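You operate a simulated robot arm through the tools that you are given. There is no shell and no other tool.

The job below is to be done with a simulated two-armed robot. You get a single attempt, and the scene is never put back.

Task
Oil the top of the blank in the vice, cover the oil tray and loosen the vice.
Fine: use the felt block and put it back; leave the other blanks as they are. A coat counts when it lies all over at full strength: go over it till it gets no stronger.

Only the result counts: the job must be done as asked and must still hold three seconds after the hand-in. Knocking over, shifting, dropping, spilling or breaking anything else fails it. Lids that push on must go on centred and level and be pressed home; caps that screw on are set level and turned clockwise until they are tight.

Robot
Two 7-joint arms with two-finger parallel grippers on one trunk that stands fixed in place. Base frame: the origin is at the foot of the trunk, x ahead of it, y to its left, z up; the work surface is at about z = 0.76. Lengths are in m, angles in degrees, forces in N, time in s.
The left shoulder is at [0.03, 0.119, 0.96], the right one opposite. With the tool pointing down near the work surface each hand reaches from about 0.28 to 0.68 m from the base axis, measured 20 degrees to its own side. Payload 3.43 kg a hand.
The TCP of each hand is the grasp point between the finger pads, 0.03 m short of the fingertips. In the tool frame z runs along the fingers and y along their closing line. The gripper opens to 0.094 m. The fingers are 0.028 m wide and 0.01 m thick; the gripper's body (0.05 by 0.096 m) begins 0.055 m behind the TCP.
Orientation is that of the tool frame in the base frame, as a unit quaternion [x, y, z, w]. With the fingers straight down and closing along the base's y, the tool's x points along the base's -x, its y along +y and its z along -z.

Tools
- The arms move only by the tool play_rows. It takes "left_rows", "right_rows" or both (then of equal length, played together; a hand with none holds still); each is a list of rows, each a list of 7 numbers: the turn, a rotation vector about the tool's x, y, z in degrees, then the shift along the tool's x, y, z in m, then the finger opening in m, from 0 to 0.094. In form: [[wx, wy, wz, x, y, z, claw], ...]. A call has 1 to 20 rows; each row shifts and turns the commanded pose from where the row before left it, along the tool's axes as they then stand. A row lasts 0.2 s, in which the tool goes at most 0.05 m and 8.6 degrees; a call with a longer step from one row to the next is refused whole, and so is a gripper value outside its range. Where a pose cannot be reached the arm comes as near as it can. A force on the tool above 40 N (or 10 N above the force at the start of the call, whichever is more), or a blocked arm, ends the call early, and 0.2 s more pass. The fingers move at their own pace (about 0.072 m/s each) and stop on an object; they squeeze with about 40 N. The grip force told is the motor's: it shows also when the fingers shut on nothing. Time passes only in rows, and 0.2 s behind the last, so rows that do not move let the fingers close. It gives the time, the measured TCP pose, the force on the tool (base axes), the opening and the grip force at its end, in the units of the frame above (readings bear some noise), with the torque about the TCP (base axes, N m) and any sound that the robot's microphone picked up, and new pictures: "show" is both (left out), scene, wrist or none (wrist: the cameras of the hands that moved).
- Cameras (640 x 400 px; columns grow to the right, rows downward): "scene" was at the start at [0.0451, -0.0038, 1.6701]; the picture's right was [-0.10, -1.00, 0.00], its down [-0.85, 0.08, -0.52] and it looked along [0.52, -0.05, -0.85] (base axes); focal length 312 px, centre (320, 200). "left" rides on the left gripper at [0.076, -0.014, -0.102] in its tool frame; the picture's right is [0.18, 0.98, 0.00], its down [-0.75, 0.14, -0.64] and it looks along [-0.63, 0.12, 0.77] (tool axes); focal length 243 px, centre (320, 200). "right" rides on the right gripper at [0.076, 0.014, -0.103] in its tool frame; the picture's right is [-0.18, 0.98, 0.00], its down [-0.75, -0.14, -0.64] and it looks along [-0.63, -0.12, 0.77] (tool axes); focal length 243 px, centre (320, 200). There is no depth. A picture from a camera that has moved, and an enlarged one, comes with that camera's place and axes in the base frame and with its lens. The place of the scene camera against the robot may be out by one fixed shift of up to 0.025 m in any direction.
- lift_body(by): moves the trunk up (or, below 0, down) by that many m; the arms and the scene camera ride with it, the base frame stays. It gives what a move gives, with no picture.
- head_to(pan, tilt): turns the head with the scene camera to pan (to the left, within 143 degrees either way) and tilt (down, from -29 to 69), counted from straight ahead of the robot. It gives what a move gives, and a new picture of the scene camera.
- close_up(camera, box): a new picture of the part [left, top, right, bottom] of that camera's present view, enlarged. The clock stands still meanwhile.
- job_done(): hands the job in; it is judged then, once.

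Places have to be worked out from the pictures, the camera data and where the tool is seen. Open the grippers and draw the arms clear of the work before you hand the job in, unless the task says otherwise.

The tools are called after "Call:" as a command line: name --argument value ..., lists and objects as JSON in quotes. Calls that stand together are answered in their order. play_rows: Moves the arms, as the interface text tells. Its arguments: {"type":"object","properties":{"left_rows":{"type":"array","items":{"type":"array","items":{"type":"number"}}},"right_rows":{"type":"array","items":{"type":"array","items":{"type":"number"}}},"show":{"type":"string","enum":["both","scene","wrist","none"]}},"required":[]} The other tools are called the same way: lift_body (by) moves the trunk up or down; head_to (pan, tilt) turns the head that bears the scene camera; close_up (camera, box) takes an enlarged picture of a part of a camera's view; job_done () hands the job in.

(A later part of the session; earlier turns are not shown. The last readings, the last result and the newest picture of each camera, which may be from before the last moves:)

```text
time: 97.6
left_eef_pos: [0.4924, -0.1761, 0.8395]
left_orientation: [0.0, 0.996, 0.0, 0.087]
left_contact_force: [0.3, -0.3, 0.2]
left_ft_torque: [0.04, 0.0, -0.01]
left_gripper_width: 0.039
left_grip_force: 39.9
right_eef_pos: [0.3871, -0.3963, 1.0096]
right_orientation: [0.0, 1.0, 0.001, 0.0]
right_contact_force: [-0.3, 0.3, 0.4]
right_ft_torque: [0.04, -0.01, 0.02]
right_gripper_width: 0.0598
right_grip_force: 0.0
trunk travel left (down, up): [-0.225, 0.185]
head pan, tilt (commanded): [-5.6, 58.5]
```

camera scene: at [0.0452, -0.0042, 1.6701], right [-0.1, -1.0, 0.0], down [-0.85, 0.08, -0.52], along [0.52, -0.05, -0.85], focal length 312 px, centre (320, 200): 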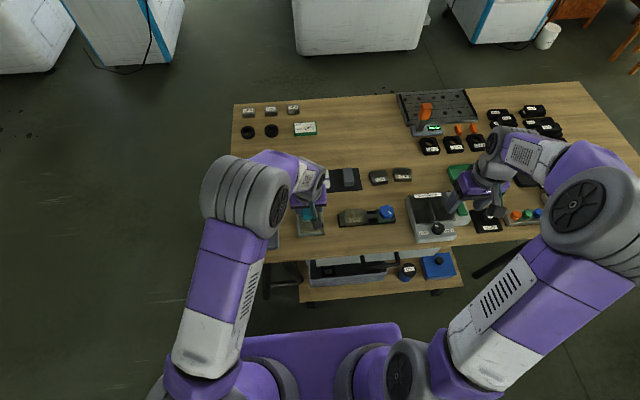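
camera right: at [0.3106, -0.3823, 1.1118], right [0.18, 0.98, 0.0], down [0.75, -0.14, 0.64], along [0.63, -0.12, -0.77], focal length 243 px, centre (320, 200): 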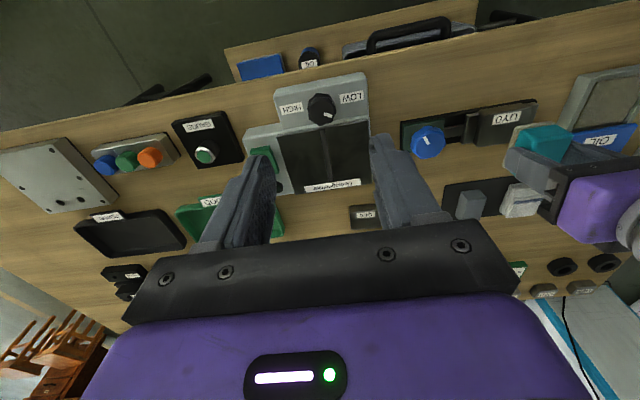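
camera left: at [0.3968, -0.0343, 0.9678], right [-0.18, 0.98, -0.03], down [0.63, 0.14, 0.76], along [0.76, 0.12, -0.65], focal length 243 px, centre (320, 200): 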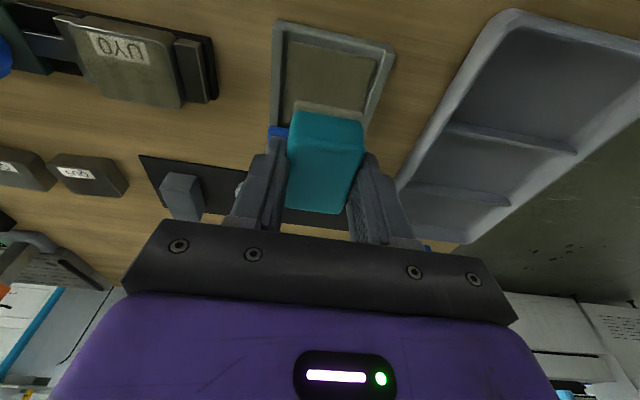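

Just above contact at 0.8395. I lower 5.5 mm and zigzag: strokes along x while stepping toward +y (against the fixed jaw) across the whole blank.

Call:
play_rows --left_rows '[[0, 0, 0, 0.0005, 0, 0.003, 0.025], [0, 0, 0, 0.0004, 0, 0.0025, 0.025], [0, 0, 0, -0.0079, 0, 0.0014, 0.025], [0, 0, 0, 0.0158, 0, -0.0028, 0.025], [0, 0, 0, -0.0158, 0, 0.0028, 0.025], [0, 0, 0, 0.0158, 0.0045, -0.0028, 0.025], [0, 0, 0, -0.0158, 0.0045, 0.0028, 0.025], [0, 0, 0, 0.0158, 0.0045, -0.0028, 0.025], [0, 0, 0, -0.0158, 0.0045, 0.0028, 0.025], [0, 0, 0, 0.0158, 0.0045, -0.0028, 0.025], [0, 0, 0, -0.0158, 0.0045, 0.0028, 0.025], [0, 0, 0, 0.0158, 0.0045, -0.0028, 0.025], [0, 0, 0, -0.0158, 0.0045, 0.0028, 0.025], [0, 0, 0, 0.0158, 0, -0.0028, 0.025], [0, 0, 0, -0.0158, 0, 0.0028, 0.025], [0, 0, 0, 0.0079, 0, -0.0014, 0.025], [0, 0, 0, 0, 0, 0, 0.025]]' --show "none"

```text
time: 101.2
left_eef_pos: [0.4913, -0.139, 0.8352]
left_orientation: [0.001, 0.996, 0.0, 0.087]
left_contact_force: [-1.0, -0.7, 2.9]
left_ft_torque: [-0.02, 0.0, -0.02]
left_gripper_width: 0.039
left_grip_force: 39.8
right_eef_pos: [0.3865, -0.3961, 1.0088]
right_orientation: [0.0, 1.0, 0.0, 0.0]
right_contact_force: [-0.6, -0.4, 0.8]
right_ft_torque: [-0.03, 0.0, 0.01]
right_gripper_width: 0.0599
right_grip_force: 0.0
trunk travel left (down, up): [-0.225, 0.185]
head pan, tilt (commanded): [-5.6, 58.5]
```

Only 3 N at the +y end, so I lower 1.5 mm and repeat strokes here, then hop to the middle and to the -y end for more strokes.

Call:
play_rows --left_rows '[[0, 0, 0, 0.0003, 0, 0.0015, 0.025], [0, 0, 0, -0.0079, 0, 0.0014, 0.025], [0, 0, 0, 0.0158, 0, -0.0028, 0.025], [0, 0, 0, -0.0158, 0, 0.0028, 0.025], [0, 0, 0, 0.0158, 0, -0.0028, 0.025], [0, 0, 0, -0.0079, 0, 0.0014, 0.025], [0, 0, 0, -0.0012, -0.01, -0.0069, 0.025], [0, 0, 0, 0.0012, -0.01, 0.0069, 0.025], [0, 0, 0, -0.0079, 0, 0.0014, 0.025], [0, 0, 0, 0.0158, 0, -0.0028, 0.025], [0, 0, 0, -0.0158, 0, 0.0028, 0.025], [0, 0, 0, 0.0079, 0, -0.0014, 0.025], [0, 0, 0, -0.0012, -0.009, -0.0069, 0.025], [0, 0, 0, 0.0011, -0.009, 0.0062, 0.025], [0, 0, 0, -0.0079, 0, 0.0014, 0.025], [0, 0, 0, 0.0158, 0, -0.0028, 0.025], [0, 0, 0, -0.0158, 0, 0.0028, 0.025], [0, 0, 0, 0.0158, 0, -0.0028, 0.025], [0, 0, 0, -0.0079, 0, 0.0014, 0.025], [0, 0, 0, 0, 0, 0, 0.025]]' --show "none"

```text
time: 105.4
left_eef_pos: [0.4912, -0.1764, 0.8357]
left_orientation: [0.001, 0.996, 0.0, 0.087]
left_contact_force: [-0.7, -0.9, 4.3]
left_ft_torque: [-0.04, -0.05, -0.01]
left_gripper_width: 0.039
left_grip_force: 40.1
right_eef_pos: [0.3883, -0.396, 1.0108]
right_orientation: [0.001, 1.0, 0.0, 0.0]
right_contact_force: [0.5, 0.3, 0.3]
right_ft_torque: [0.03, -0.01, 0.01]
right_gripper_width: 0.0601
right_grip_force: 0.1
trunk travel left (down, up): [-0.225, 0.185]
head pan, tilt (commanded): [-5.6, 58.5]
```

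4 N at the -y end; I lower 1.5 mm more and do a second zigzag across to +y at firmer pressure.

Call:
play_rows --left_rows '[[0, 0, 0, 0.0003, 0, 0.0015, 0.025], [0, 0, 0, -0.0079, 0, 0.0014, 0.025], [0, 0, 0, 0.0158, 0, -0.0028, 0.025], [0, 0, 0, -0.0158, 0, 0.0028, 0.025], [0, 0, 0, 0.0158, 0.0045, -0.0028, 0.025], [0, 0, 0, -0.0158, 0.0045, 0.0028, 0.025], [0, 0, 0, 0.0158, 0.0045, -0.0028, 0.025], [0, 0, 0, -0.0158, 0.0045, 0.0028, 0.025], [0, 0, 0, 0.0158, 0.0045, -0.0028, 0.025], [0, 0, 0, -0.0158, 0.0045, 0.0028, 0.025], [0, 0, 0, 0.0158, 0.0045, -0.0028, 0.025], [0, 0, 0, -0.0158, 0.0045, 0.0028, 0.025], [0, 0, 0, 0.0158, 0, -0.0028, 0.025], [0, 0, 0, -0.0158, 0, 0.0028, 0.025], [0, 0, 0, 0.0079, 0, -0.0014, 0.025], [0, 0, 0, 0, 0, 0, 0.025]]' --show "none"

```text
time: 108.8
left_eef_pos: [0.4952, -0.141, 0.8344]
left_orientation: [-0.001, 0.996, -0.002, 0.09]
left_contact_force: [8.8, 1.8, 25.9]
left_ft_torque: [0.07, 0.04, 0.02]
left_gripper_width: 0.039
left_grip_force: 40.0
right_eef_pos: [0.3855, -0.3962, 1.009]
right_orientation: [0.0, 1.0, 0.001, -0.001]
right_contact_force: [-0.3, 0.2, -0.1]
right_ft_torque: [0.05, 0.01, -0.03]
right_gripper_width: 0.0599
right_grip_force: 0.1
trunk travel left (down, up): [-0.225, 0.185]
head pan, tilt (commanded): [-5.6, 58.5]
```

Good pressure (26 N) on this pass. I lift, swing clear and compare the film with the same right-camera views.

Call:
play_rows --left_rows '[[0, 0, 0, -0.0028, 0, -0.016, 0.025], [0, 0, 0, -0.0054, 0, -0.0305, 0.025], [0, 0, 0, 0.0008, 0.04, -0.0001, 0.025], [0, 0, 0, 0.0008, 0.04, -0.0001, 0.025], [0, 0, 0, 0.0008, 0.04, -0.0001, 0.025], [0, 0, 0, 0, 0, 0, 0.025]]' --show "wrist"

Call:
close_up --camera "right" --box '[475, 105, 535, 150]'

Call:
close_up --camera "right" --box '[490, 105, 530, 130]'

Call:
close_up --camera "scene" --box '[344, 210, 369, 228]'

Call:
close_up --camera "scene" --box '[325, 195, 405, 245]'

```text
time: 110.2
left_eef_pos: [0.4895, -0.02, 0.8798]
left_orientation: [0.001, 0.996, 0.0, 0.087]
left_contact_force: [0.3, 0.2, -1.1]
left_ft_torque: [-0.01, -0.02, 0.01]
left_gripper_width: 0.0392
left_grip_force: 39.8
right_eef_pos: [0.3885, -0.3962, 1.0082]
right_orientation: [0.0, 1.0, 0.0, 0.001]
right_contact_force: [0.0, 0.3, 0.0]
right_ft_torque: [0.04, 0.02, -0.01]
right_gripper_width: 0.0599
right_grip_force: 0.0
trunk travel left (down, up): [-0.225, 0.185]
head pan, tilt (commanded): [-5.6, 58.5]
camera left: at [0.3961, -0.0348, 0.9669], right [-0.18, 0.98, -0.03], down [0.63, 0.14, 0.76], along [0.76, 0.12, -0.65], focal length 243 px, centre (320, 200)
```

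left: 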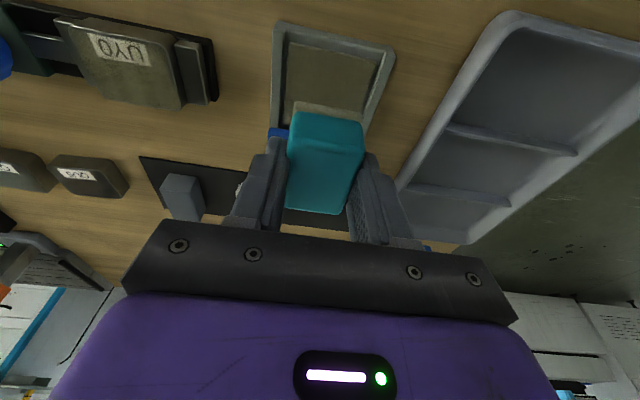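

```text
8.89 times, centred on (505, 128) of right
camera zoom: at [0.3106, -0.3828, 1.1115], right [0.18, 0.98, 0.0], down [0.75, -0.14, 0.64], along [0.63, -0.12, -0.77], focal length 2157 px, centre (-1324, 844)
```

zoom: 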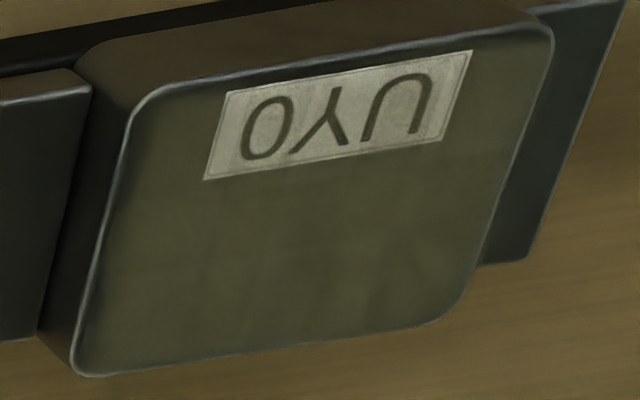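

```text
16.00 times, centred on (510, 118) of right
camera zoom: at [0.3106, -0.3828, 1.1115], right [0.18, 0.98, 0.0], down [0.75, -0.14, 0.64], along [0.63, -0.12, -0.77], focal length 3882 px, centre (-2720, 1520)
```

zoom: 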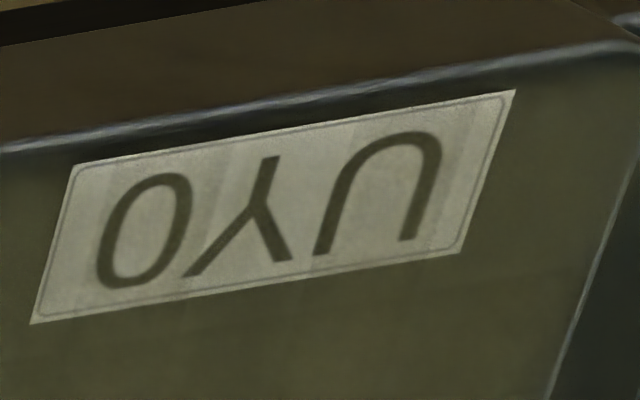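

```text
16.00 times, centred on (356, 219) of scene
camera zoom: at [0.0451, -0.0046, 1.6701], right [-0.1, -1.0, 0.0], down [-0.85, 0.08, -0.52], along [0.52, -0.05, -0.85], focal length 4988 px, centre (-264, -104)
```

zoom: 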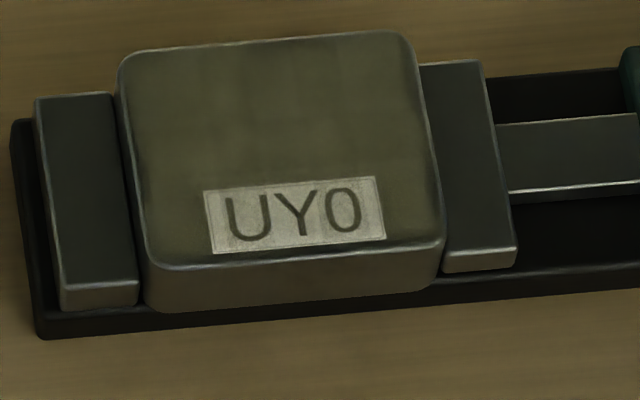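

```text
8.00 times, centred on (365, 220) of scene
camera zoom: at [0.0451, -0.0046, 1.6701], right [-0.1, -1.0, 0.0], down [-0.85, 0.08, -0.52], along [0.52, -0.05, -0.85], focal length 2494 px, centre (-40, 40)
```

zoom: 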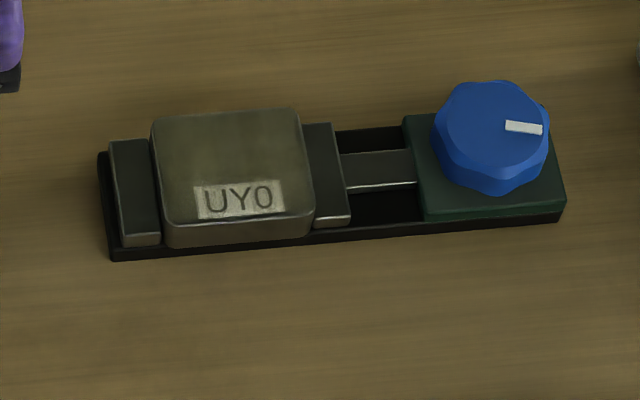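

The bands on the label and the metal are exactly as before, so the coat is saturated. I now carry the felt block back over its place on the mat.

Call:
play_rows --left_rows '[[0, 0, 0, -0.0026, 0, -0.0148, 0.025], [0, 0, 0, -0.0403, 0.0089, 0.0071, 0.025], [0, 0, 0, -0.0403, 0.0089, 0.0071, 0.025], [0, 0, 0, -0.0403, 0.0089, 0.0071, 0.025], [0, 0, 0, -0.0403, 0.0088, 0.0071, 0.025], [0, 0, 0, 0, 0, 0, 0.025]]' --show "both"

```text
time: 111.6
left_eef_pos: [0.652, 0.0142, 0.8976]
left_orientation: [0.0, 0.996, 0.0, 0.087]
left_contact_force: [-0.1, -0.8, -1.4]
left_ft_torque: [0.04, 0.03, 0.03]
left_gripper_width: 0.0391
left_grip_force: 40.1
right_eef_pos: [0.3855, -0.3968, 1.0094]
right_orientation: [0.0, 1.0, 0.0, 0.0]
right_contact_force: [-1.0, -0.9, 0.0]
right_ft_torque: [0.0, 0.0, 0.02]
right_gripper_width: 0.0601
right_grip_force: 0.1
trunk travel left (down, up): [-0.225, 0.185]
head pan, tilt (commanded): [-5.6, 58.5]
camera scene: at [0.0445, -0.0039, 1.6701], right [-0.1, -1.0, 0.0], down [-0.85, 0.08, -0.52], along [0.52, -0.05, -0.85], focal length 312 px, centre (320, 200)
camera left: at [0.5582, 0.0005, 0.9851], right [-0.18, 0.98, -0.03], down [0.63, 0.14, 0.76], along [0.75, 0.12, -0.65], focal length 243 px, centre (320, 200)
```

scene: 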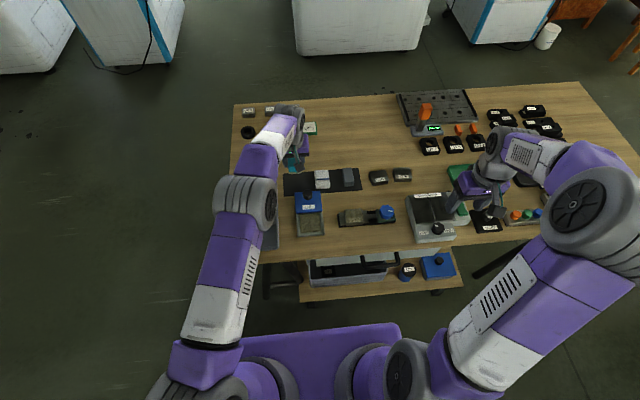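
left: 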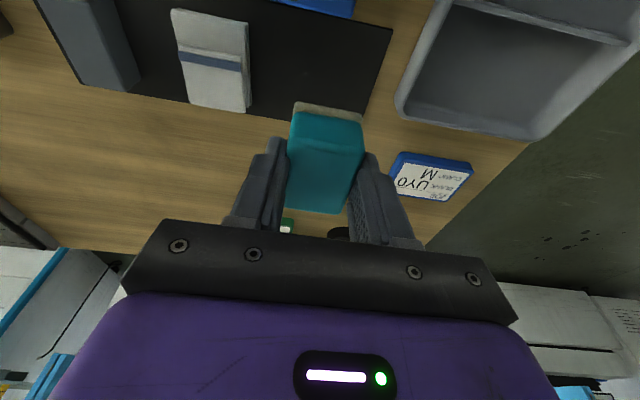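

The hand is over the mat spot. I zoom to see how the block sits in the grip, since rubbing may have shifted it slightly.

Call:
close_up --camera "left" --box '[250, 80, 410, 230]'

Call:
close_up --camera "right" --box '[480, 80, 640, 240]'

Call:
close_up --camera "scene" --box '[270, 140, 350, 200]'

```text
2.67 times, centred on (330, 155) of left
camera zoom: at [0.5582, 0.0005, 0.9851], right [-0.18, 0.98, -0.03], down [0.63, 0.14, 0.76], along [0.75, 0.12, -0.65], focal length 647 px, centre (293, 320)
```

zoom: 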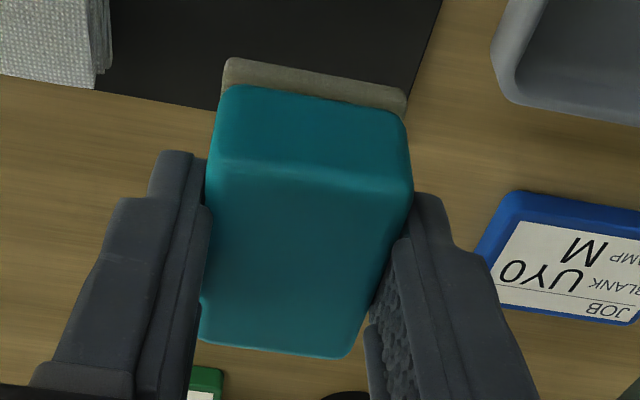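

```text
2.50 times, centred on (560, 160) of right
camera zoom: at [0.3102, -0.3824, 1.1118], right [0.18, 0.98, 0.0], down [0.75, -0.14, 0.64], along [0.63, -0.12, -0.77], focal length 606 px, centre (-280, 300)
```

zoom: 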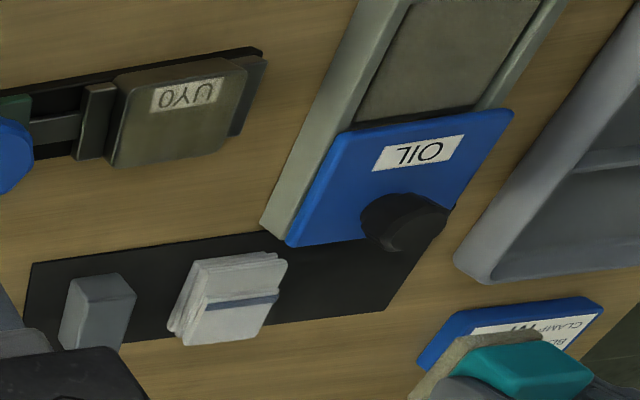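

```text
6.67 times, centred on (310, 170) of scene
camera zoom: at [0.0445, -0.0039, 1.6701], right [-0.1, -1.0, 0.0], down [-0.85, 0.08, -0.52], along [0.52, -0.05, -0.85], focal length 2078 px, centre (387, 400)
```

zoom: 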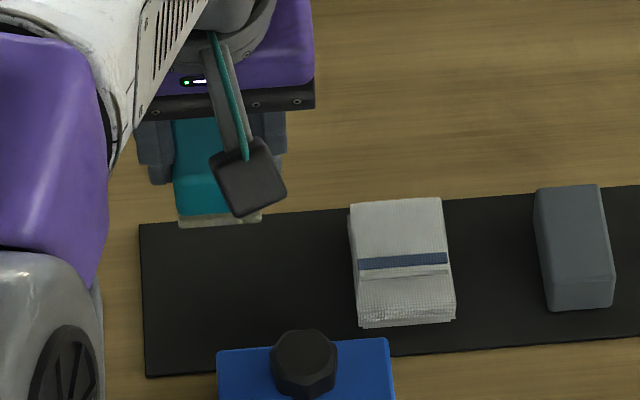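

The block sits level with only a couple of mm of shift. I lower it to about 5 mm above the mat.

Call:
play_rows --left_rows '[[0, 0, 0, 0.0062, 0.0008, 0.035, 0.025], [0, 0, 0, 0.0062, 0, 0.033, 0.025], [0, 0, 0, 0.0026, 0, 0.0143, 0.025], [0, 0, 0, 0, 0, 0, 0.025]]' --show "wrist"

```text
time: 112.6
left_eef_pos: [0.6538, 0.0156, 0.8132]
left_orientation: [0.0, 0.996, 0.001, 0.088]
left_contact_force: [0.4, 0.7, -0.4]
left_ft_torque: [-0.01, -0.02, -0.01]
left_gripper_width: 0.0391
left_grip_force: 39.6
right_eef_pos: [0.3876, -0.3965, 1.0093]
right_orientation: [0.0, 1.0, 0.0, 0.0]
right_contact_force: [-0.4, 0.2, -0.1]
right_ft_torque: [-0.01, -0.02, 0.0]
right_gripper_width: 0.0602
right_grip_force: 0.1
trunk travel left (down, up): [-0.225, 0.185]
head pan, tilt (commanded): [-5.6, 58.5]
camera left: at [0.5607, 0.002, 0.9001], right [-0.18, 0.98, -0.03], down [0.63, 0.14, 0.76], along [0.76, 0.12, -0.64], focal length 243 px, centre (320, 200)
```

left: 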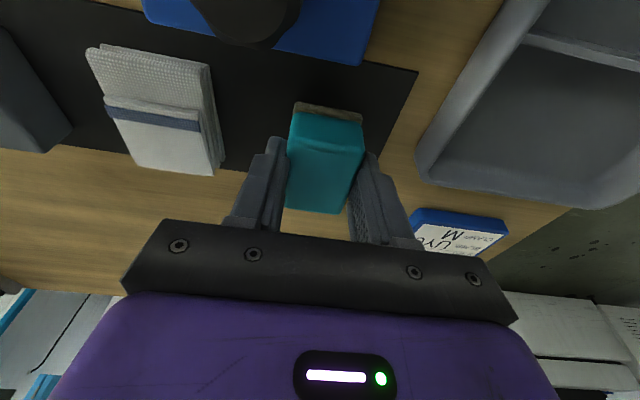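

It hangs about 5 mm over the mat at the original spot. I lower in small steps until it touches.

Call:
play_rows --left_rows '[[0, 0, 0, 0.0023, 0, 0.0015, 0.025], [0, 0, 0, 0.0003, 0, 0.0015, 0.025], [0, 0, 0, 0.0002, 0, 0.001, 0.025]]' --show "none"

```text
time: 113.4
left_eef_pos: [0.6538, 0.0156, 0.8082]
left_orientation: [0.0, 0.996, 0.0, 0.088]
left_contact_force: [-0.3, -0.5, -1.0]
left_ft_torque: [0.0, 0.0, 0.01]
left_gripper_width: 0.0391
left_grip_force: 40.1
right_eef_pos: [0.3883, -0.3973, 1.0089]
right_orientation: [-0.001, 1.0, 0.0, 0.001]
right_contact_force: [-0.4, 0.7, 0.1]
right_ft_torque: [-0.01, 0.04, 0.02]
right_gripper_width: 0.0602
right_grip_force: 0.0
trunk travel left (down, up): [-0.225, 0.185]
head pan, tilt (commanded): [-5.6, 58.5]
```

Still no contact at 0.808. I continue in 1 mm steps.

Call:
play_rows --left_rows '[[0, 0, 0, 0.0002, 0, 0.001, 0.025], [0, 0, 0, 0.0002, 0, 0.001, 0.025], [0, 0, 0, 0.0002, 0, 0.001, 0.025]]' --show "none"

```text
time: 114.2
left_eef_pos: [0.6524, 0.0158, 0.807]
left_orientation: [0.0, 0.996, 0.001, 0.089]
left_contact_force: [-1.8, 0.4, 7.9]
left_ft_torque: [0.06, 0.31, -0.03]
left_gripper_width: 0.0394
left_grip_force: 40.2
right_eef_pos: [0.3868, -0.3979, 1.0104]
right_orientation: [0.0, 1.0, 0.001, 0.001]
right_contact_force: [0.4, 0.1, -0.4]
right_ft_torque: [-0.03, 0.0, 0.0]
right_gripper_width: 0.0601
right_grip_force: 0.0
trunk travel left (down, up): [-0.225, 0.185]
head pan, tilt (commanded): [-5.6, 58.5]
```

The block rests on the mat (8 N at z 0.807, same as when picked up). I open the fingers and rise straight up.

Call:
play_rows --left_rows '[[0, 0, 0, -0.0002, 0, -0.001, 0.025], [0, 0, 0, 0, 0, 0, 0.045], [0, 0, 0, 0, 0, 0, 0.06], [0, 0, 0, 0, 0, 0, 0.065], [0, 0, 0, 0, 0, 0, 0.065], [0, 0, 0, -0.0035, 0, -0.0197, 0.065], [0, 0, 0, -0.0052, 0, -0.0295, 0.065], [0, 0, 0, -0.007, 0, -0.0394, 0.065], [0, 0, 0, 0, 0, 0, 0.065]]' --show "both"

```text
time: 116.2
left_eef_pos: [0.6514, 0.0155, 0.8959]
left_orientation: [0.0, 0.996, 0.0, 0.087]
left_contact_force: [-0.1, 0.6, -0.5]
left_ft_torque: [-0.02, -0.02, 0.0]
left_gripper_width: 0.0651
left_grip_force: 0.1
right_eef_pos: [0.3887, -0.3968, 1.0092]
right_orientation: [0.0, 1.0, 0.0, 0.0]
right_contact_force: [-0.5, -0.6, -0.4]
right_ft_torque: [-0.01, 0.0, 0.03]
right_gripper_width: 0.0601
right_grip_force: 0.1
trunk travel left (down, up): [-0.225, 0.185]
head pan, tilt (commanded): [-5.6, 58.5]
camera scene: at [0.0456, -0.0038, 1.67], right [-0.1, -1.0, 0.0], down [-0.85, 0.08, -0.52], along [0.52, -0.05, -0.85], focal length 312 px, centre (320, 200)
camera left: at [0.5583, 0.0009, 0.9826], right [-0.18, 0.98, -0.03], down [0.63, 0.14, 0.76], along [0.75, 0.12, -0.65], focal length 243 px, centre (320, 200)
```

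scene: 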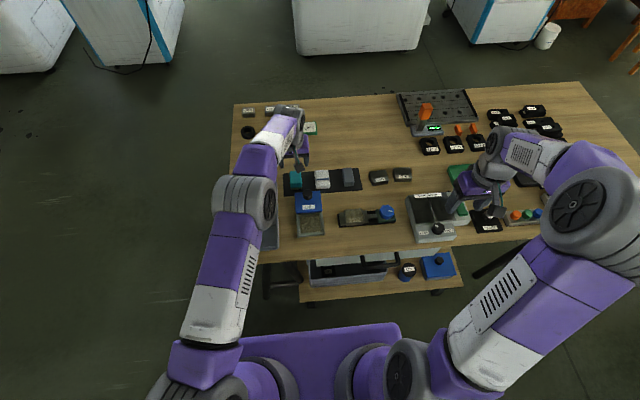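
left: 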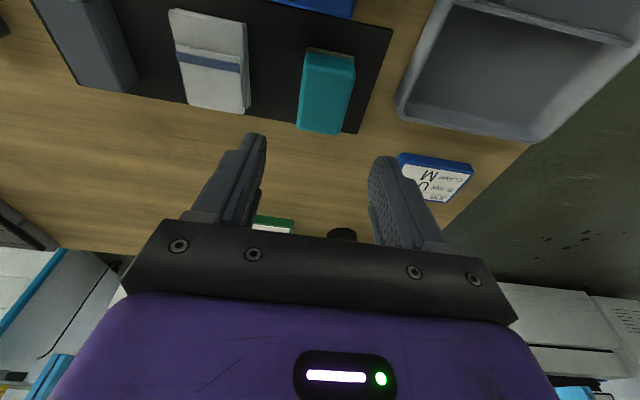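

The block is released and standing on the mat. I compare its place with the starting view.

Call:
close_up --camera "scene" --box '[220, 150, 380, 250]'

Call:
close_up --camera "left" --box '[250, 0, 410, 150]'

```text
4.00 times, centred on (300, 200) of scene
camera zoom: at [0.0456, -0.0038, 1.67], right [-0.1, -1.0, 0.0], down [-0.85, 0.08, -0.52], along [0.52, -0.05, -0.85], focal length 1247 px, centre (400, 200)
```

zoom: 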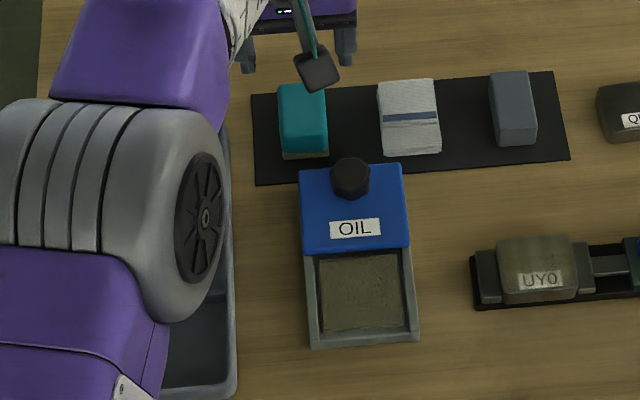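

```text
2.67 times, centred on (330, 75) of left
camera zoom: at [0.5583, 0.0009, 0.9826], right [-0.18, 0.98, -0.03], down [0.63, 0.14, 0.76], along [0.75, 0.12, -0.65], focal length 647 px, centre (293, 533)
```

zoom: 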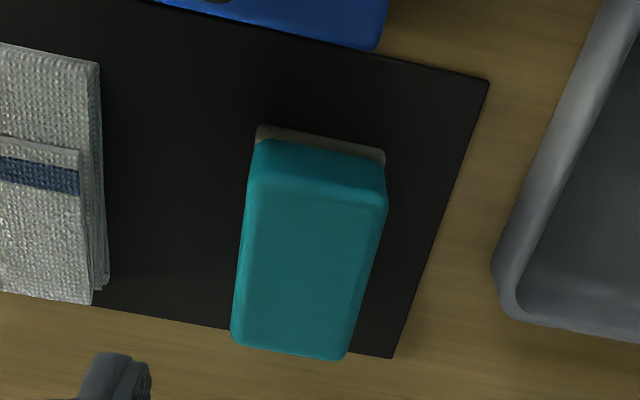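

The block is back within about 2 mm of its start. Next I move over the lid knob at about (0.577,-0.020) and bring the hand upright again.

Call:
play_rows --left_rows '[[0, 0, 0, 0.0362, -0.018, -0.0064, 0.06], [0, 0, 0, 0.0362, -0.018, -0.0064, 0.06], [0, 5, 0, 0, 0, 0, 0.06], [0, 5, 0, 0, 0, 0, 0.06], [0, 0, 0, 0, 0, 0, 0.06]]' --show "wrist"

Call:
close_up --camera "left" --box '[240, 0, 400, 160]'

```text
time: 117.4
left_eef_pos: [0.5772, -0.0206, 0.8967]
left_orientation: [0.0, 1.0, 0.0, 0.001]
left_contact_force: [0.6, 0.6, -0.2]
left_ft_torque: [0.02, 0.0, 0.03]
left_gripper_width: 0.0596
left_grip_force: 0.0
right_eef_pos: [0.3877, -0.3962, 1.0085]
right_orientation: [0.001, 1.0, 0.0, 0.0]
right_contact_force: [0.6, 0.5, 0.3]
right_ft_torque: [-0.01, 0.04, -0.03]
right_gripper_width: 0.0598
right_grip_force: 0.0
trunk travel left (down, up): [-0.225, 0.185]
head pan, tilt (commanded): [-5.6, 58.5]
camera left: at [0.5012, -0.0335, 0.9981], right [-0.18, 0.98, 0.0], down [0.75, 0.14, 0.64], along [0.63, 0.12, -0.77], focal length 243 px, centre (320, 200)
```

left: 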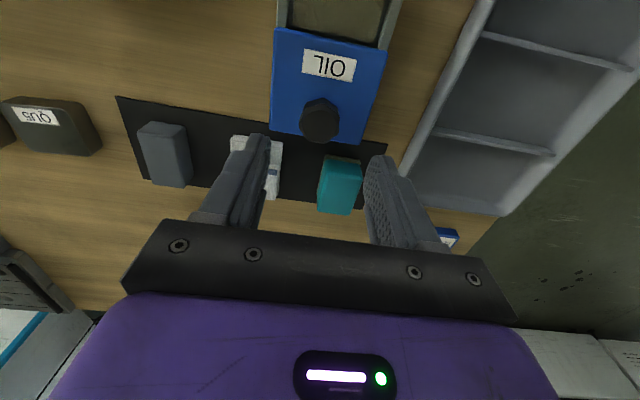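

```text
2.50 times, centred on (320, 80) of left
camera zoom: at [0.5012, -0.0335, 0.9981], right [-0.18, 0.98, 0.0], down [0.75, 0.14, 0.64], along [0.63, 0.12, -0.77], focal length 606 px, centre (320, 500)
```

zoom: 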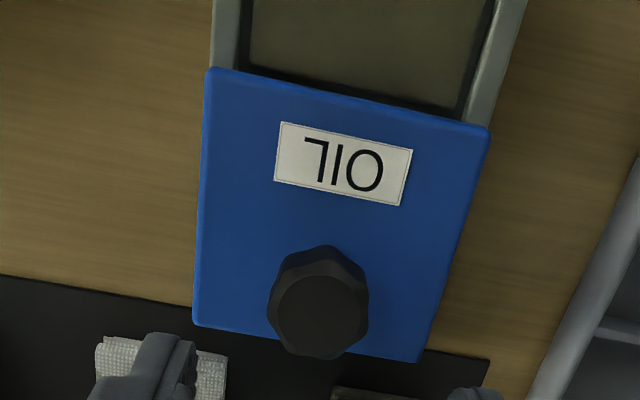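

The lid knob is at (0.577,-0.019), right under the hand. I lower to z≈0.827 and grip it.

Call:
play_rows --left_rows '[[0, 0, 0, 0, 0, 0.03, 0.06], [0, 0, 0, 0, 0, 0.025, 0.06], [0, 0, 0, 0, 0, 0.0145, 0.06], [0, 0, 0, 0, 0, 0, 0.06], [0, 0, 0, 0, 0, 0, 0.02], [0, 0, 0, 0, 0, 0, 0.02], [0, 0, 0, 0, 0, 0, 0.02]]' --show "wrist"

```text
time: 119.0
left_eef_pos: [0.5765, -0.0204, 0.8254]
left_orientation: [0.0, 1.0, 0.0, 0.0]
left_contact_force: [-0.9, 0.3, -1.0]
left_ft_torque: [0.04, -0.14, -0.01]
left_gripper_width: 0.0311
left_grip_force: 44.4
right_eef_pos: [0.3872, -0.3964, 1.0093]
right_orientation: [0.0, 1.0, 0.0, 0.0]
right_contact_force: [0.1, 0.1, 0.1]
right_ft_torque: [-0.02, -0.01, 0.0]
right_gripper_width: 0.0597
right_grip_force: 0.1
trunk travel left (down, up): [-0.225, 0.185]
head pan, tilt (commanded): [-5.6, 58.5]
camera left: at [0.4999, -0.0338, 0.9269], right [-0.18, 0.98, 0.0], down [0.75, 0.14, 0.64], along [0.63, 0.12, -0.77], focal length 243 px, centre (320, 200)
```

left: 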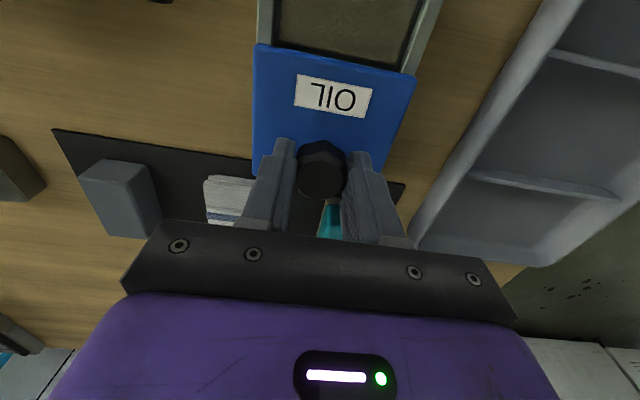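

The knob is gripped. I slide the lid back toward the robot 66 mm, leaving the last few mm for slow steps.

Call:
play_rows --left_rows '[[0, 0, 0, 0.008, 0, 0, 0.02], [0, 0, 0, 0.012, 0, 0, 0.02], [0, 0, 0, 0.012, 0, 0, 0.02], [0, 0, 0, 0.012, 0, 0, 0.02], [0, 0, 0, 0.012, 0, 0, 0.02], [0, 0, 0, 0.01, 0, 0, 0.02], [0, 0, 0, 0, 0, 0, 0.02]]' --show "none"

```text
time: 120.6
left_eef_pos: [0.5126, -0.0191, 0.8242]
left_orientation: [0.0, 1.0, 0.0, 0.0]
left_contact_force: [-0.4, 4.3, -6.6]
left_ft_torque: [0.1, 0.05, -0.03]
left_gripper_width: 0.0312
left_grip_force: 45.3
right_eef_pos: [0.3873, -0.3964, 1.0097]
right_orientation: [0.0, 1.0, 0.001, 0.0]
right_contact_force: [-0.3, 0.2, -0.3]
right_ft_torque: [0.03, 0.02, 0.04]
right_gripper_width: 0.06
right_grip_force: 0.0
trunk travel left (down, up): [-0.225, 0.185]
head pan, tilt (commanded): [-5.6, 58.5]
```

Smooth so far, now at x 0.513; the closed place was about 0.505. I go on in 2 mm steps until the stop.

Call:
play_rows --left_rows '[[0, 0, 0, 0.002, 0, 0, 0.02], [0, 0, 0, 0.002, 0, 0, 0.02], [0, 0, 0, 0.002, 0, 0, 0.02], [0, 0, 0, 0.002, 0, 0, 0.02], [0, 0, 0, 0, 0, 0, 0.02]]' --show "wrist"

```text
time: 121.8
left_eef_pos: [0.5046, -0.0193, 0.8256]
left_orientation: [0.0, 1.0, 0.0, -0.001]
left_contact_force: [0.3, 7.5, -20.2]
left_ft_torque: [0.1, -0.86, -0.01]
left_gripper_width: 0.0311
left_grip_force: 44.4
right_eef_pos: [0.3889, -0.3955, 1.0092]
right_orientation: [0.0, 1.0, -0.001, -0.001]
right_contact_force: [-0.4, 0.1, -0.6]
right_ft_torque: [-0.02, 0.01, -0.01]
right_gripper_width: 0.0601
right_grip_force: 0.0
trunk travel left (down, up): [-0.225, 0.185]
head pan, tilt (commanded): [-5.6, 58.5]
camera left: at [0.4282, -0.0339, 0.9271], right [-0.18, 0.98, 0.0], down [0.75, 0.14, 0.64], along [0.63, 0.12, -0.77], focal length 243 px, centre (320, 200)
```

left: 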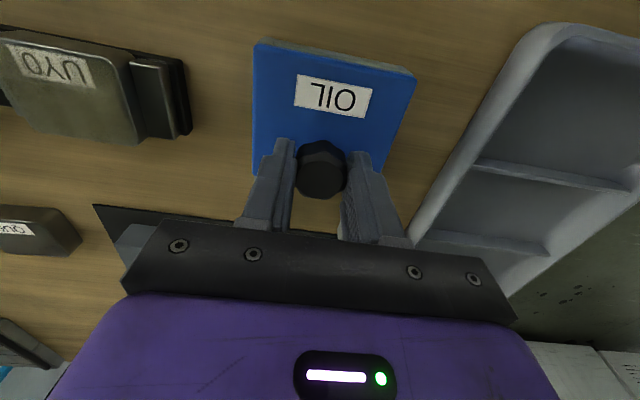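

At x 0.5046 the lid is at its starting place; there is a 20 N downward pull though. I look closely at how the lid sits.

Call:
close_up --camera "left" --box '[230, 20, 430, 220]'

Call:
close_up --camera "right" --box '[520, 50, 640, 170]'

Call:
close_up --camera "scene" --box '[270, 160, 370, 250]'

```text
2.00 times, centred on (330, 120) of left
camera zoom: at [0.4282, -0.0339, 0.9271], right [-0.18, 0.98, 0.0], down [0.75, 0.14, 0.64], along [0.63, 0.12, -0.77], focal length 485 px, centre (300, 360)
```

zoom: 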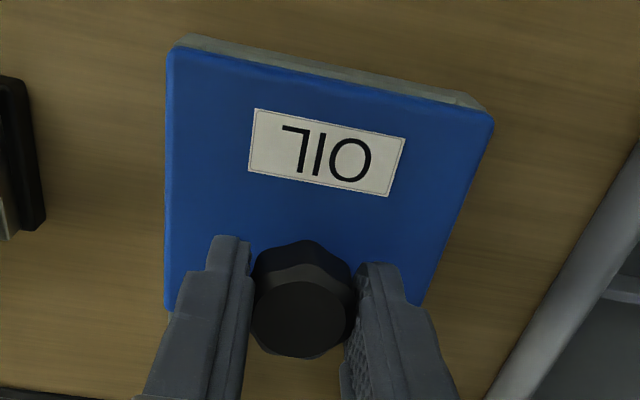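

```text
3.33 times, centred on (580, 110) of right
camera zoom: at [0.3117, -0.3817, 1.1114], right [0.18, 0.98, 0.0], down [0.75, -0.14, 0.64], along [0.63, -0.12, -0.77], focal length 809 px, centre (-547, 500)
```

zoom: 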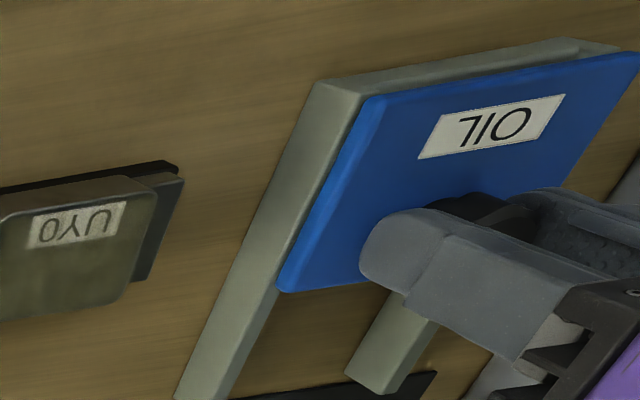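

```text
4.44 times, centred on (320, 205) of scene
camera zoom: at [0.0468, -0.0029, 1.6699], right [-0.1, -1.0, 0.0], down [-0.85, 0.08, -0.52], along [0.52, -0.05, -0.85], focal length 1386 px, centre (320, 178)
```

zoom: 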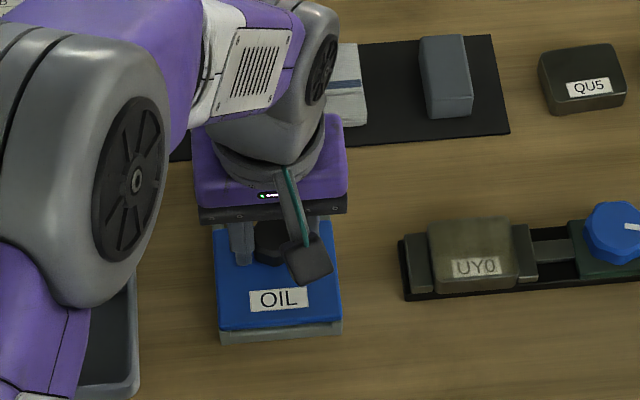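

The lid looks fully closed and level. I lower the hand 2 mm to take off the vertical pull, and check the reading.

Call:
play_rows --left_rows '[[0, 0, 0, 0, 0, 0.001, 0.02], [0, 0, 0, 0, 0, 0.001, 0.02], [0, 0, 0, 0, 0, 0, 0.02]]' --show "none"

```text
time: 122.6
left_eef_pos: [0.5049, -0.02, 0.8255]
left_orientation: [-0.001, 1.0, 0.0, -0.001]
left_contact_force: [-0.4, 12.3, 0.7]
left_ft_torque: [0.32, 1.3, 0.01]
left_gripper_width: 0.031
left_grip_force: 45.0
right_eef_pos: [0.3871, -0.397, 1.0099]
right_orientation: [-0.001, 1.0, -0.001, 0.0]
right_contact_force: [-0.9, 0.7, -0.1]
right_ft_torque: [-0.03, -0.02, 0.02]
right_gripper_width: 0.0601
right_grip_force: 0.1
trunk travel left (down, up): [-0.225, 0.185]
head pan, tilt (commanded): [-5.6, 58.5]
```

The vertical load is gone. I push 3 mm further toward the robot to confirm the lid is at its stop, easing the sideways load by 1.5 mm.

Call:
play_rows --left_rows '[[0, 0, 0, 0.001, 0.0015, 0, 0.02], [0, 0, 0, 0.001, 0, 0, 0.02], [0, 0, 0, 0.001, 0, 0, 0.02], [0, 0, 0, 0, 0, 0, 0.02]]' --show "none"

```text
time: 123.6
left_eef_pos: [0.5043, -0.02, 0.8255]
left_orientation: [-0.001, 1.0, -0.002, 0.004]
left_contact_force: [17.8, 5.6, 4.1]
left_ft_torque: [0.06, -0.4, 0.07]
left_gripper_width: 0.0311
left_grip_force: 44.8
right_eef_pos: [0.3892, -0.3967, 1.0088]
right_orientation: [0.0, 1.0, 0.0, -0.001]
right_contact_force: [-0.5, 0.8, -0.6]
right_ft_torque: [-0.01, 0.01, 0.01]
right_gripper_width: 0.0599
right_grip_force: 0.0
trunk travel left (down, up): [-0.225, 0.185]
head pan, tilt (commanded): [-5.6, 58.5]
```

18 N against the stop at x 0.504: the lid is home. I relax the load, open the fingers and rise.

Call:
play_rows --left_rows '[[0, 0, 0, -0.0022, 0, 0, 0.02], [0, 0, 0, 0, 0, 0, 0.02], [0, 0, 0, 0, 0, 0, 0.06], [0, 0, 0, 0, 0, 0, 0.06], [0, 0, 0, 0, 0, 0, 0.06], [0, 0, 0, 0, 0, -0.03, 0.06], [0, 0, 0, 0, 0, -0.04, 0.06], [0, 0, 0, 0, 0, -0.04, 0.06], [0, 0, 0, 0, 0, 0, 0.06]]' --show "both"

Call:
close_up --camera "left" --box '[220, 30, 420, 230]'

Call:
close_up --camera "right" --box '[520, 50, 640, 170]'

```text
time: 125.6
left_eef_pos: [0.5021, -0.021, 0.9335]
left_orientation: [0.0, 1.0, -0.001, 0.0]
left_contact_force: [0.2, 0.2, -0.8]
left_ft_torque: [-0.01, -0.02, 0.01]
left_gripper_width: 0.0598
left_grip_force: 0.0
right_eef_pos: [0.3882, -0.3967, 1.0098]
right_orientation: [0.0, 1.0, 0.001, 0.0]
right_contact_force: [-0.3, 0.6, -0.2]
right_ft_torque: [0.01, 0.02, 0.03]
right_gripper_width: 0.06
right_grip_force: 0.0
trunk travel left (down, up): [-0.225, 0.185]
head pan, tilt (commanded): [-5.6, 58.5]
camera scene: at [0.0456, -0.0039, 1.6701], right [-0.1, -1.0, 0.0], down [-0.85, 0.08, -0.52], along [0.52, -0.05, -0.85], focal length 312 px, centre (320, 200)
camera left: at [0.4253, -0.0347, 1.0351], right [-0.18, 0.98, 0.0], down [0.75, 0.14, 0.64], along [0.63, 0.12, -0.77], focal length 243 px, centre (320, 200)
```

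scene: 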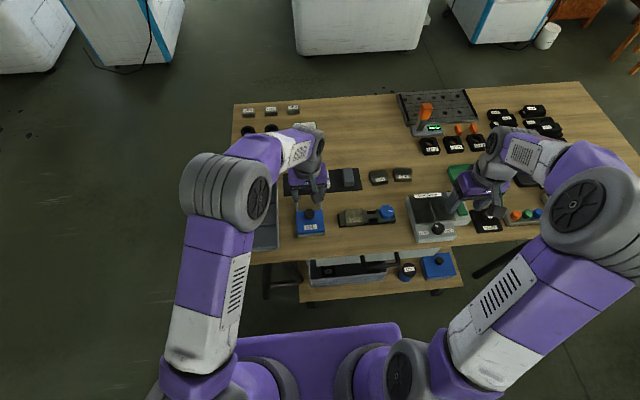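
left: 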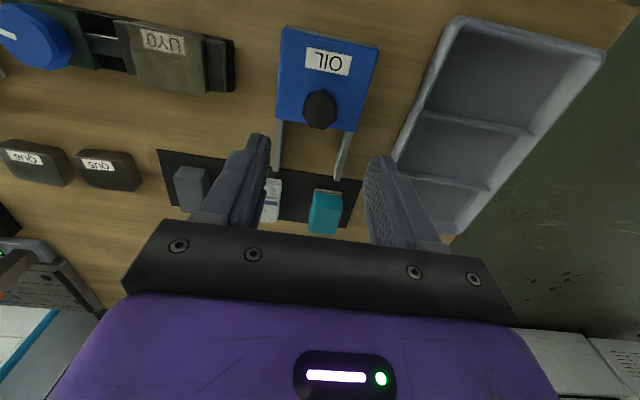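

```text
2.00 times, centred on (320, 130) of left
camera zoom: at [0.4253, -0.0347, 1.0351], right [-0.18, 0.98, 0.0], down [0.75, 0.14, 0.64], along [0.63, 0.12, -0.77], focal length 485 px, centre (320, 340)
```

zoom: 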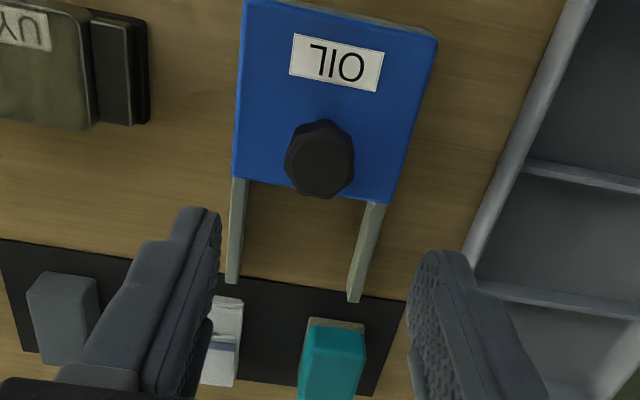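

```text
3.33 times, centred on (580, 110) of right
camera zoom: at [0.3109, -0.3823, 1.1116], right [0.18, 0.98, 0.0], down [0.75, -0.14, 0.64], along [0.63, -0.12, -0.77], focal length 809 px, centre (-547, 500)
```

zoom: 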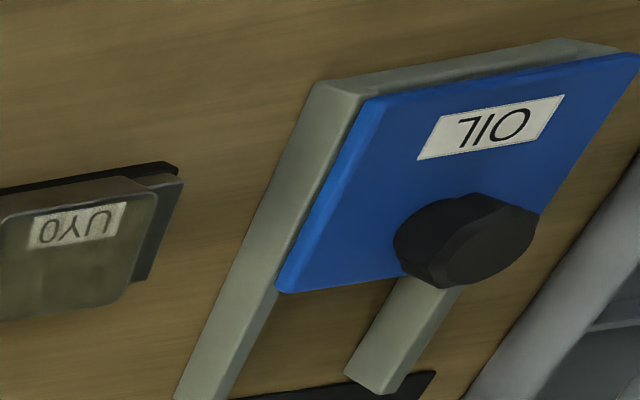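

The lid is closed as it was at the start. Now I draw the left arm away and bring the right hand toward the vice knob for a closer look.

Call:
play_rows --left_rows '[[0, 0, 0, 0.02, 0.03, -0.02, 0.06], [0, 0, 0, 0.02, 0.03, -0.02, 0.06], [0, 0, 0, 0.02, 0.03, -0.02, 0.06], [0, 0, 0, 0.02, 0.03, -0.02, 0.06], [0, 0, 0, 0, 0, 0, 0.06]]' --right_rows '[[0, 0, 0, -0.013, 0.029, 0.01, 0.09], [0, 0, 0, -0.013, 0.029, 0.01, 0.09], [0, 0, 0, -0.013, 0.029, 0.02, 0.09], [0, 0, 0, -0.013, 0.029, 0.02, 0.09], [0, 0, 0, 0, 0, 0, 0.09]]' --show "both"

Call:
close_up --camera "right" --box '[260, 60, 460, 200]'

Call:
close_up --camera "scene" --box '[325, 190, 425, 250]'

```text
time: 126.8
left_eef_pos: [0.424, 0.1003, 1.0126]
left_orientation: [0.0, 1.0, 0.0, 0.0]
left_contact_force: [0.2, -0.2, -0.5]
left_ft_torque: [0.0, 0.0, 0.0]
left_gripper_width: 0.0602
left_grip_force: 0.1
right_eef_pos: [0.4429, -0.2823, 0.9485]
right_orientation: [0.0, 1.0, 0.0, 0.001]
right_contact_force: [0.1, -0.8, 0.0]
right_ft_torque: [-0.01, 0.0, 0.01]
right_gripper_width: 0.0899
right_grip_force: 0.1
trunk travel left (down, up): [-0.225, 0.185]
head pan, tilt (commanded): [-5.6, 58.5]
camera scene: at [0.0452, -0.0046, 1.6701], right [-0.1, -1.0, 0.0], down [-0.85, 0.08, -0.52], along [0.52, -0.05, -0.85], focal length 312 px, centre (320, 200)
camera right: at [0.3643, -0.268, 1.0509], right [0.18, 0.98, 0.0], down [0.75, -0.14, 0.64], along [0.63, -0.12, -0.77], focal length 243 px, centre (320, 200)
camera left: at [0.347, 0.0868, 1.1153], right [-0.18, 0.98, 0.0], down [0.75, 0.14, 0.64], along [0.63, 0.12, -0.77], focal length 243 px, centre (320, 200)
```

scene: 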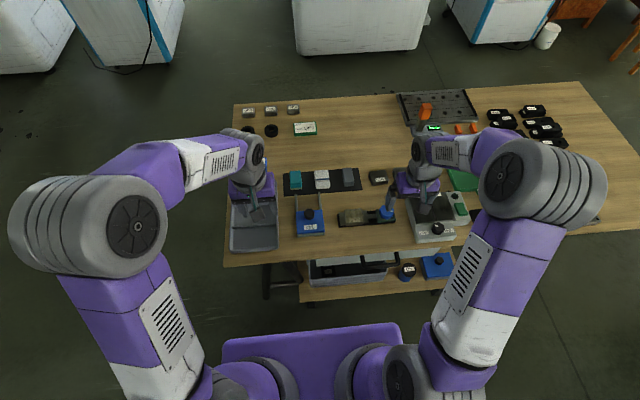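
right: 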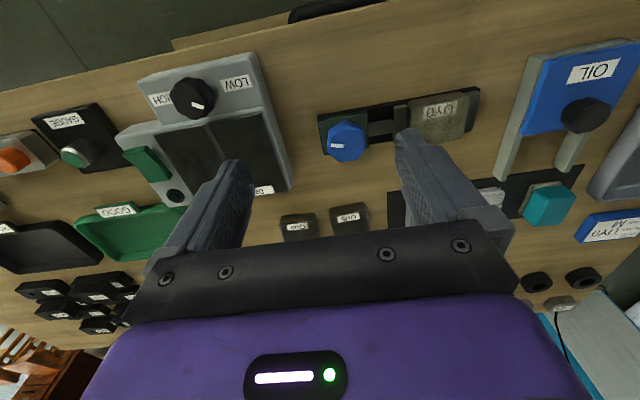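
left: 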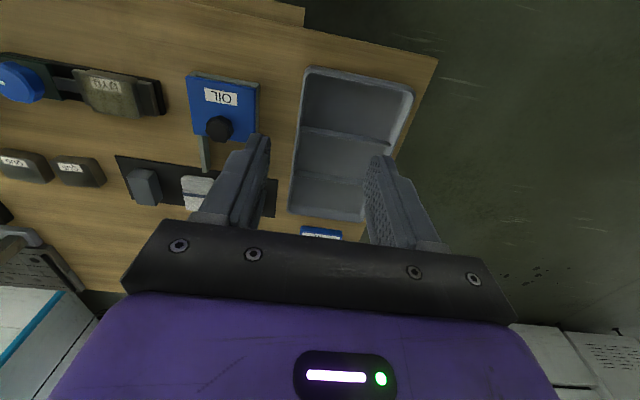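

```text
2.86 times, centred on (360, 130) of right
camera zoom: at [0.3643, -0.268, 1.0509], right [0.18, 0.98, 0.0], down [0.75, -0.14, 0.64], along [0.63, -0.12, -0.77], focal length 693 px, centre (206, 400)
```

zoom: 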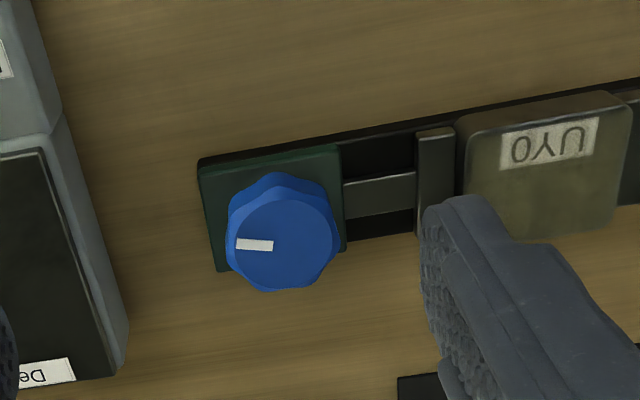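

```text
6.40 times, centred on (375, 220) of scene
camera zoom: at [0.0452, -0.0046, 1.6701], right [-0.1, -1.0, 0.0], down [-0.85, 0.08, -0.52], along [0.52, -0.05, -0.85], focal length 1995 px, centre (-32, 72)
```

zoom: 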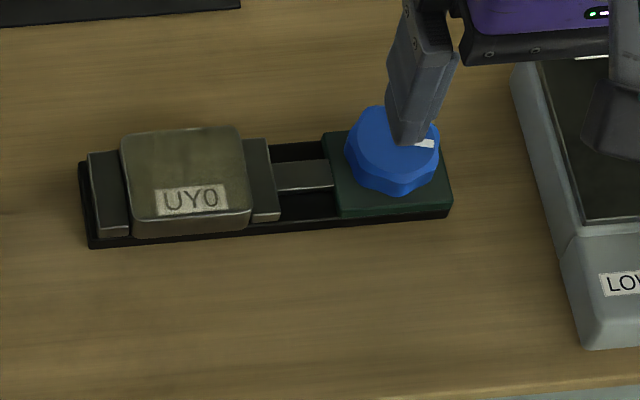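

I put the vice knob at (0.493,-0.260), top near z 0.80, about 45 mm across, on a green base whose top is near 0.78. I bring the right hand over it at z 0.87 with a 75 mm opening.

Call:
play_rows --right_rows '[[0, 0, 0, -0.0167, 0.0074, 0.0262, 0.075], [0, 0, 0, -0.0167, 0.0074, 0.0262, 0.075], [0, 0, 0, -0.0167, 0.0075, 0.0261, 0.075], [0, 0, 0, 0, 0, 0, 0.075]]' --show "wrist"

Call:
close_up --camera "right" --box '[220, 60, 420, 220]'

```text
time: 127.8
left_eef_pos: [0.4245, 0.1001, 1.0141]
left_orientation: [0.0, 1.0, -0.001, 0.0]
left_contact_force: [0.5, -1.3, 0.7]
left_ft_torque: [-0.01, -0.01, 0.05]
left_gripper_width: 0.06
left_grip_force: 0.1
right_eef_pos: [0.4885, -0.2589, 0.8701]
right_orientation: [0.0, 1.0, 0.0, 0.001]
right_contact_force: [-0.3, 0.8, 0.4]
right_ft_torque: [0.04, 0.02, 0.02]
right_gripper_width: 0.0751
right_grip_force: 0.0
trunk travel left (down, up): [-0.225, 0.185]
head pan, tilt (commanded): [-5.6, 58.5]
camera right: at [0.4115, -0.2444, 0.9723], right [0.18, 0.98, 0.0], down [0.75, -0.14, 0.64], along [0.63, -0.12, -0.77], focal length 243 px, centre (320, 200)
```

right: 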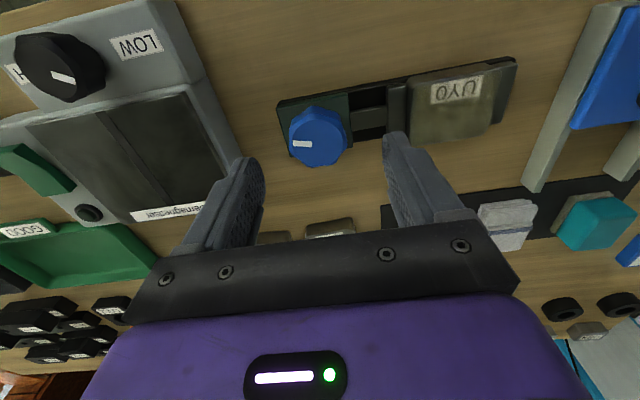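

```text
2.50 times, centred on (320, 140) of right
camera zoom: at [0.4115, -0.2444, 0.9723], right [0.18, 0.98, 0.0], down [0.75, -0.14, 0.64], along [0.63, -0.12, -0.77], focal length 606 px, centre (320, 350)
```

zoom: 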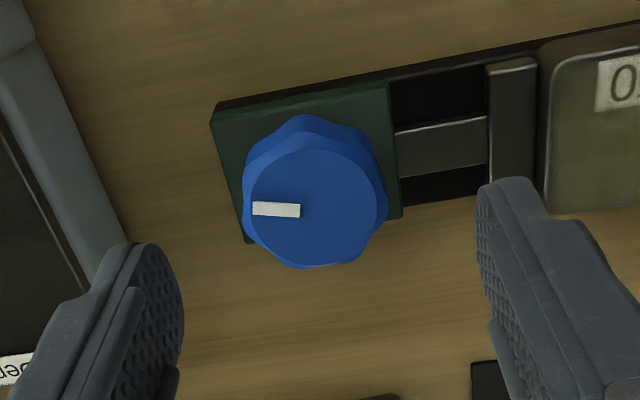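

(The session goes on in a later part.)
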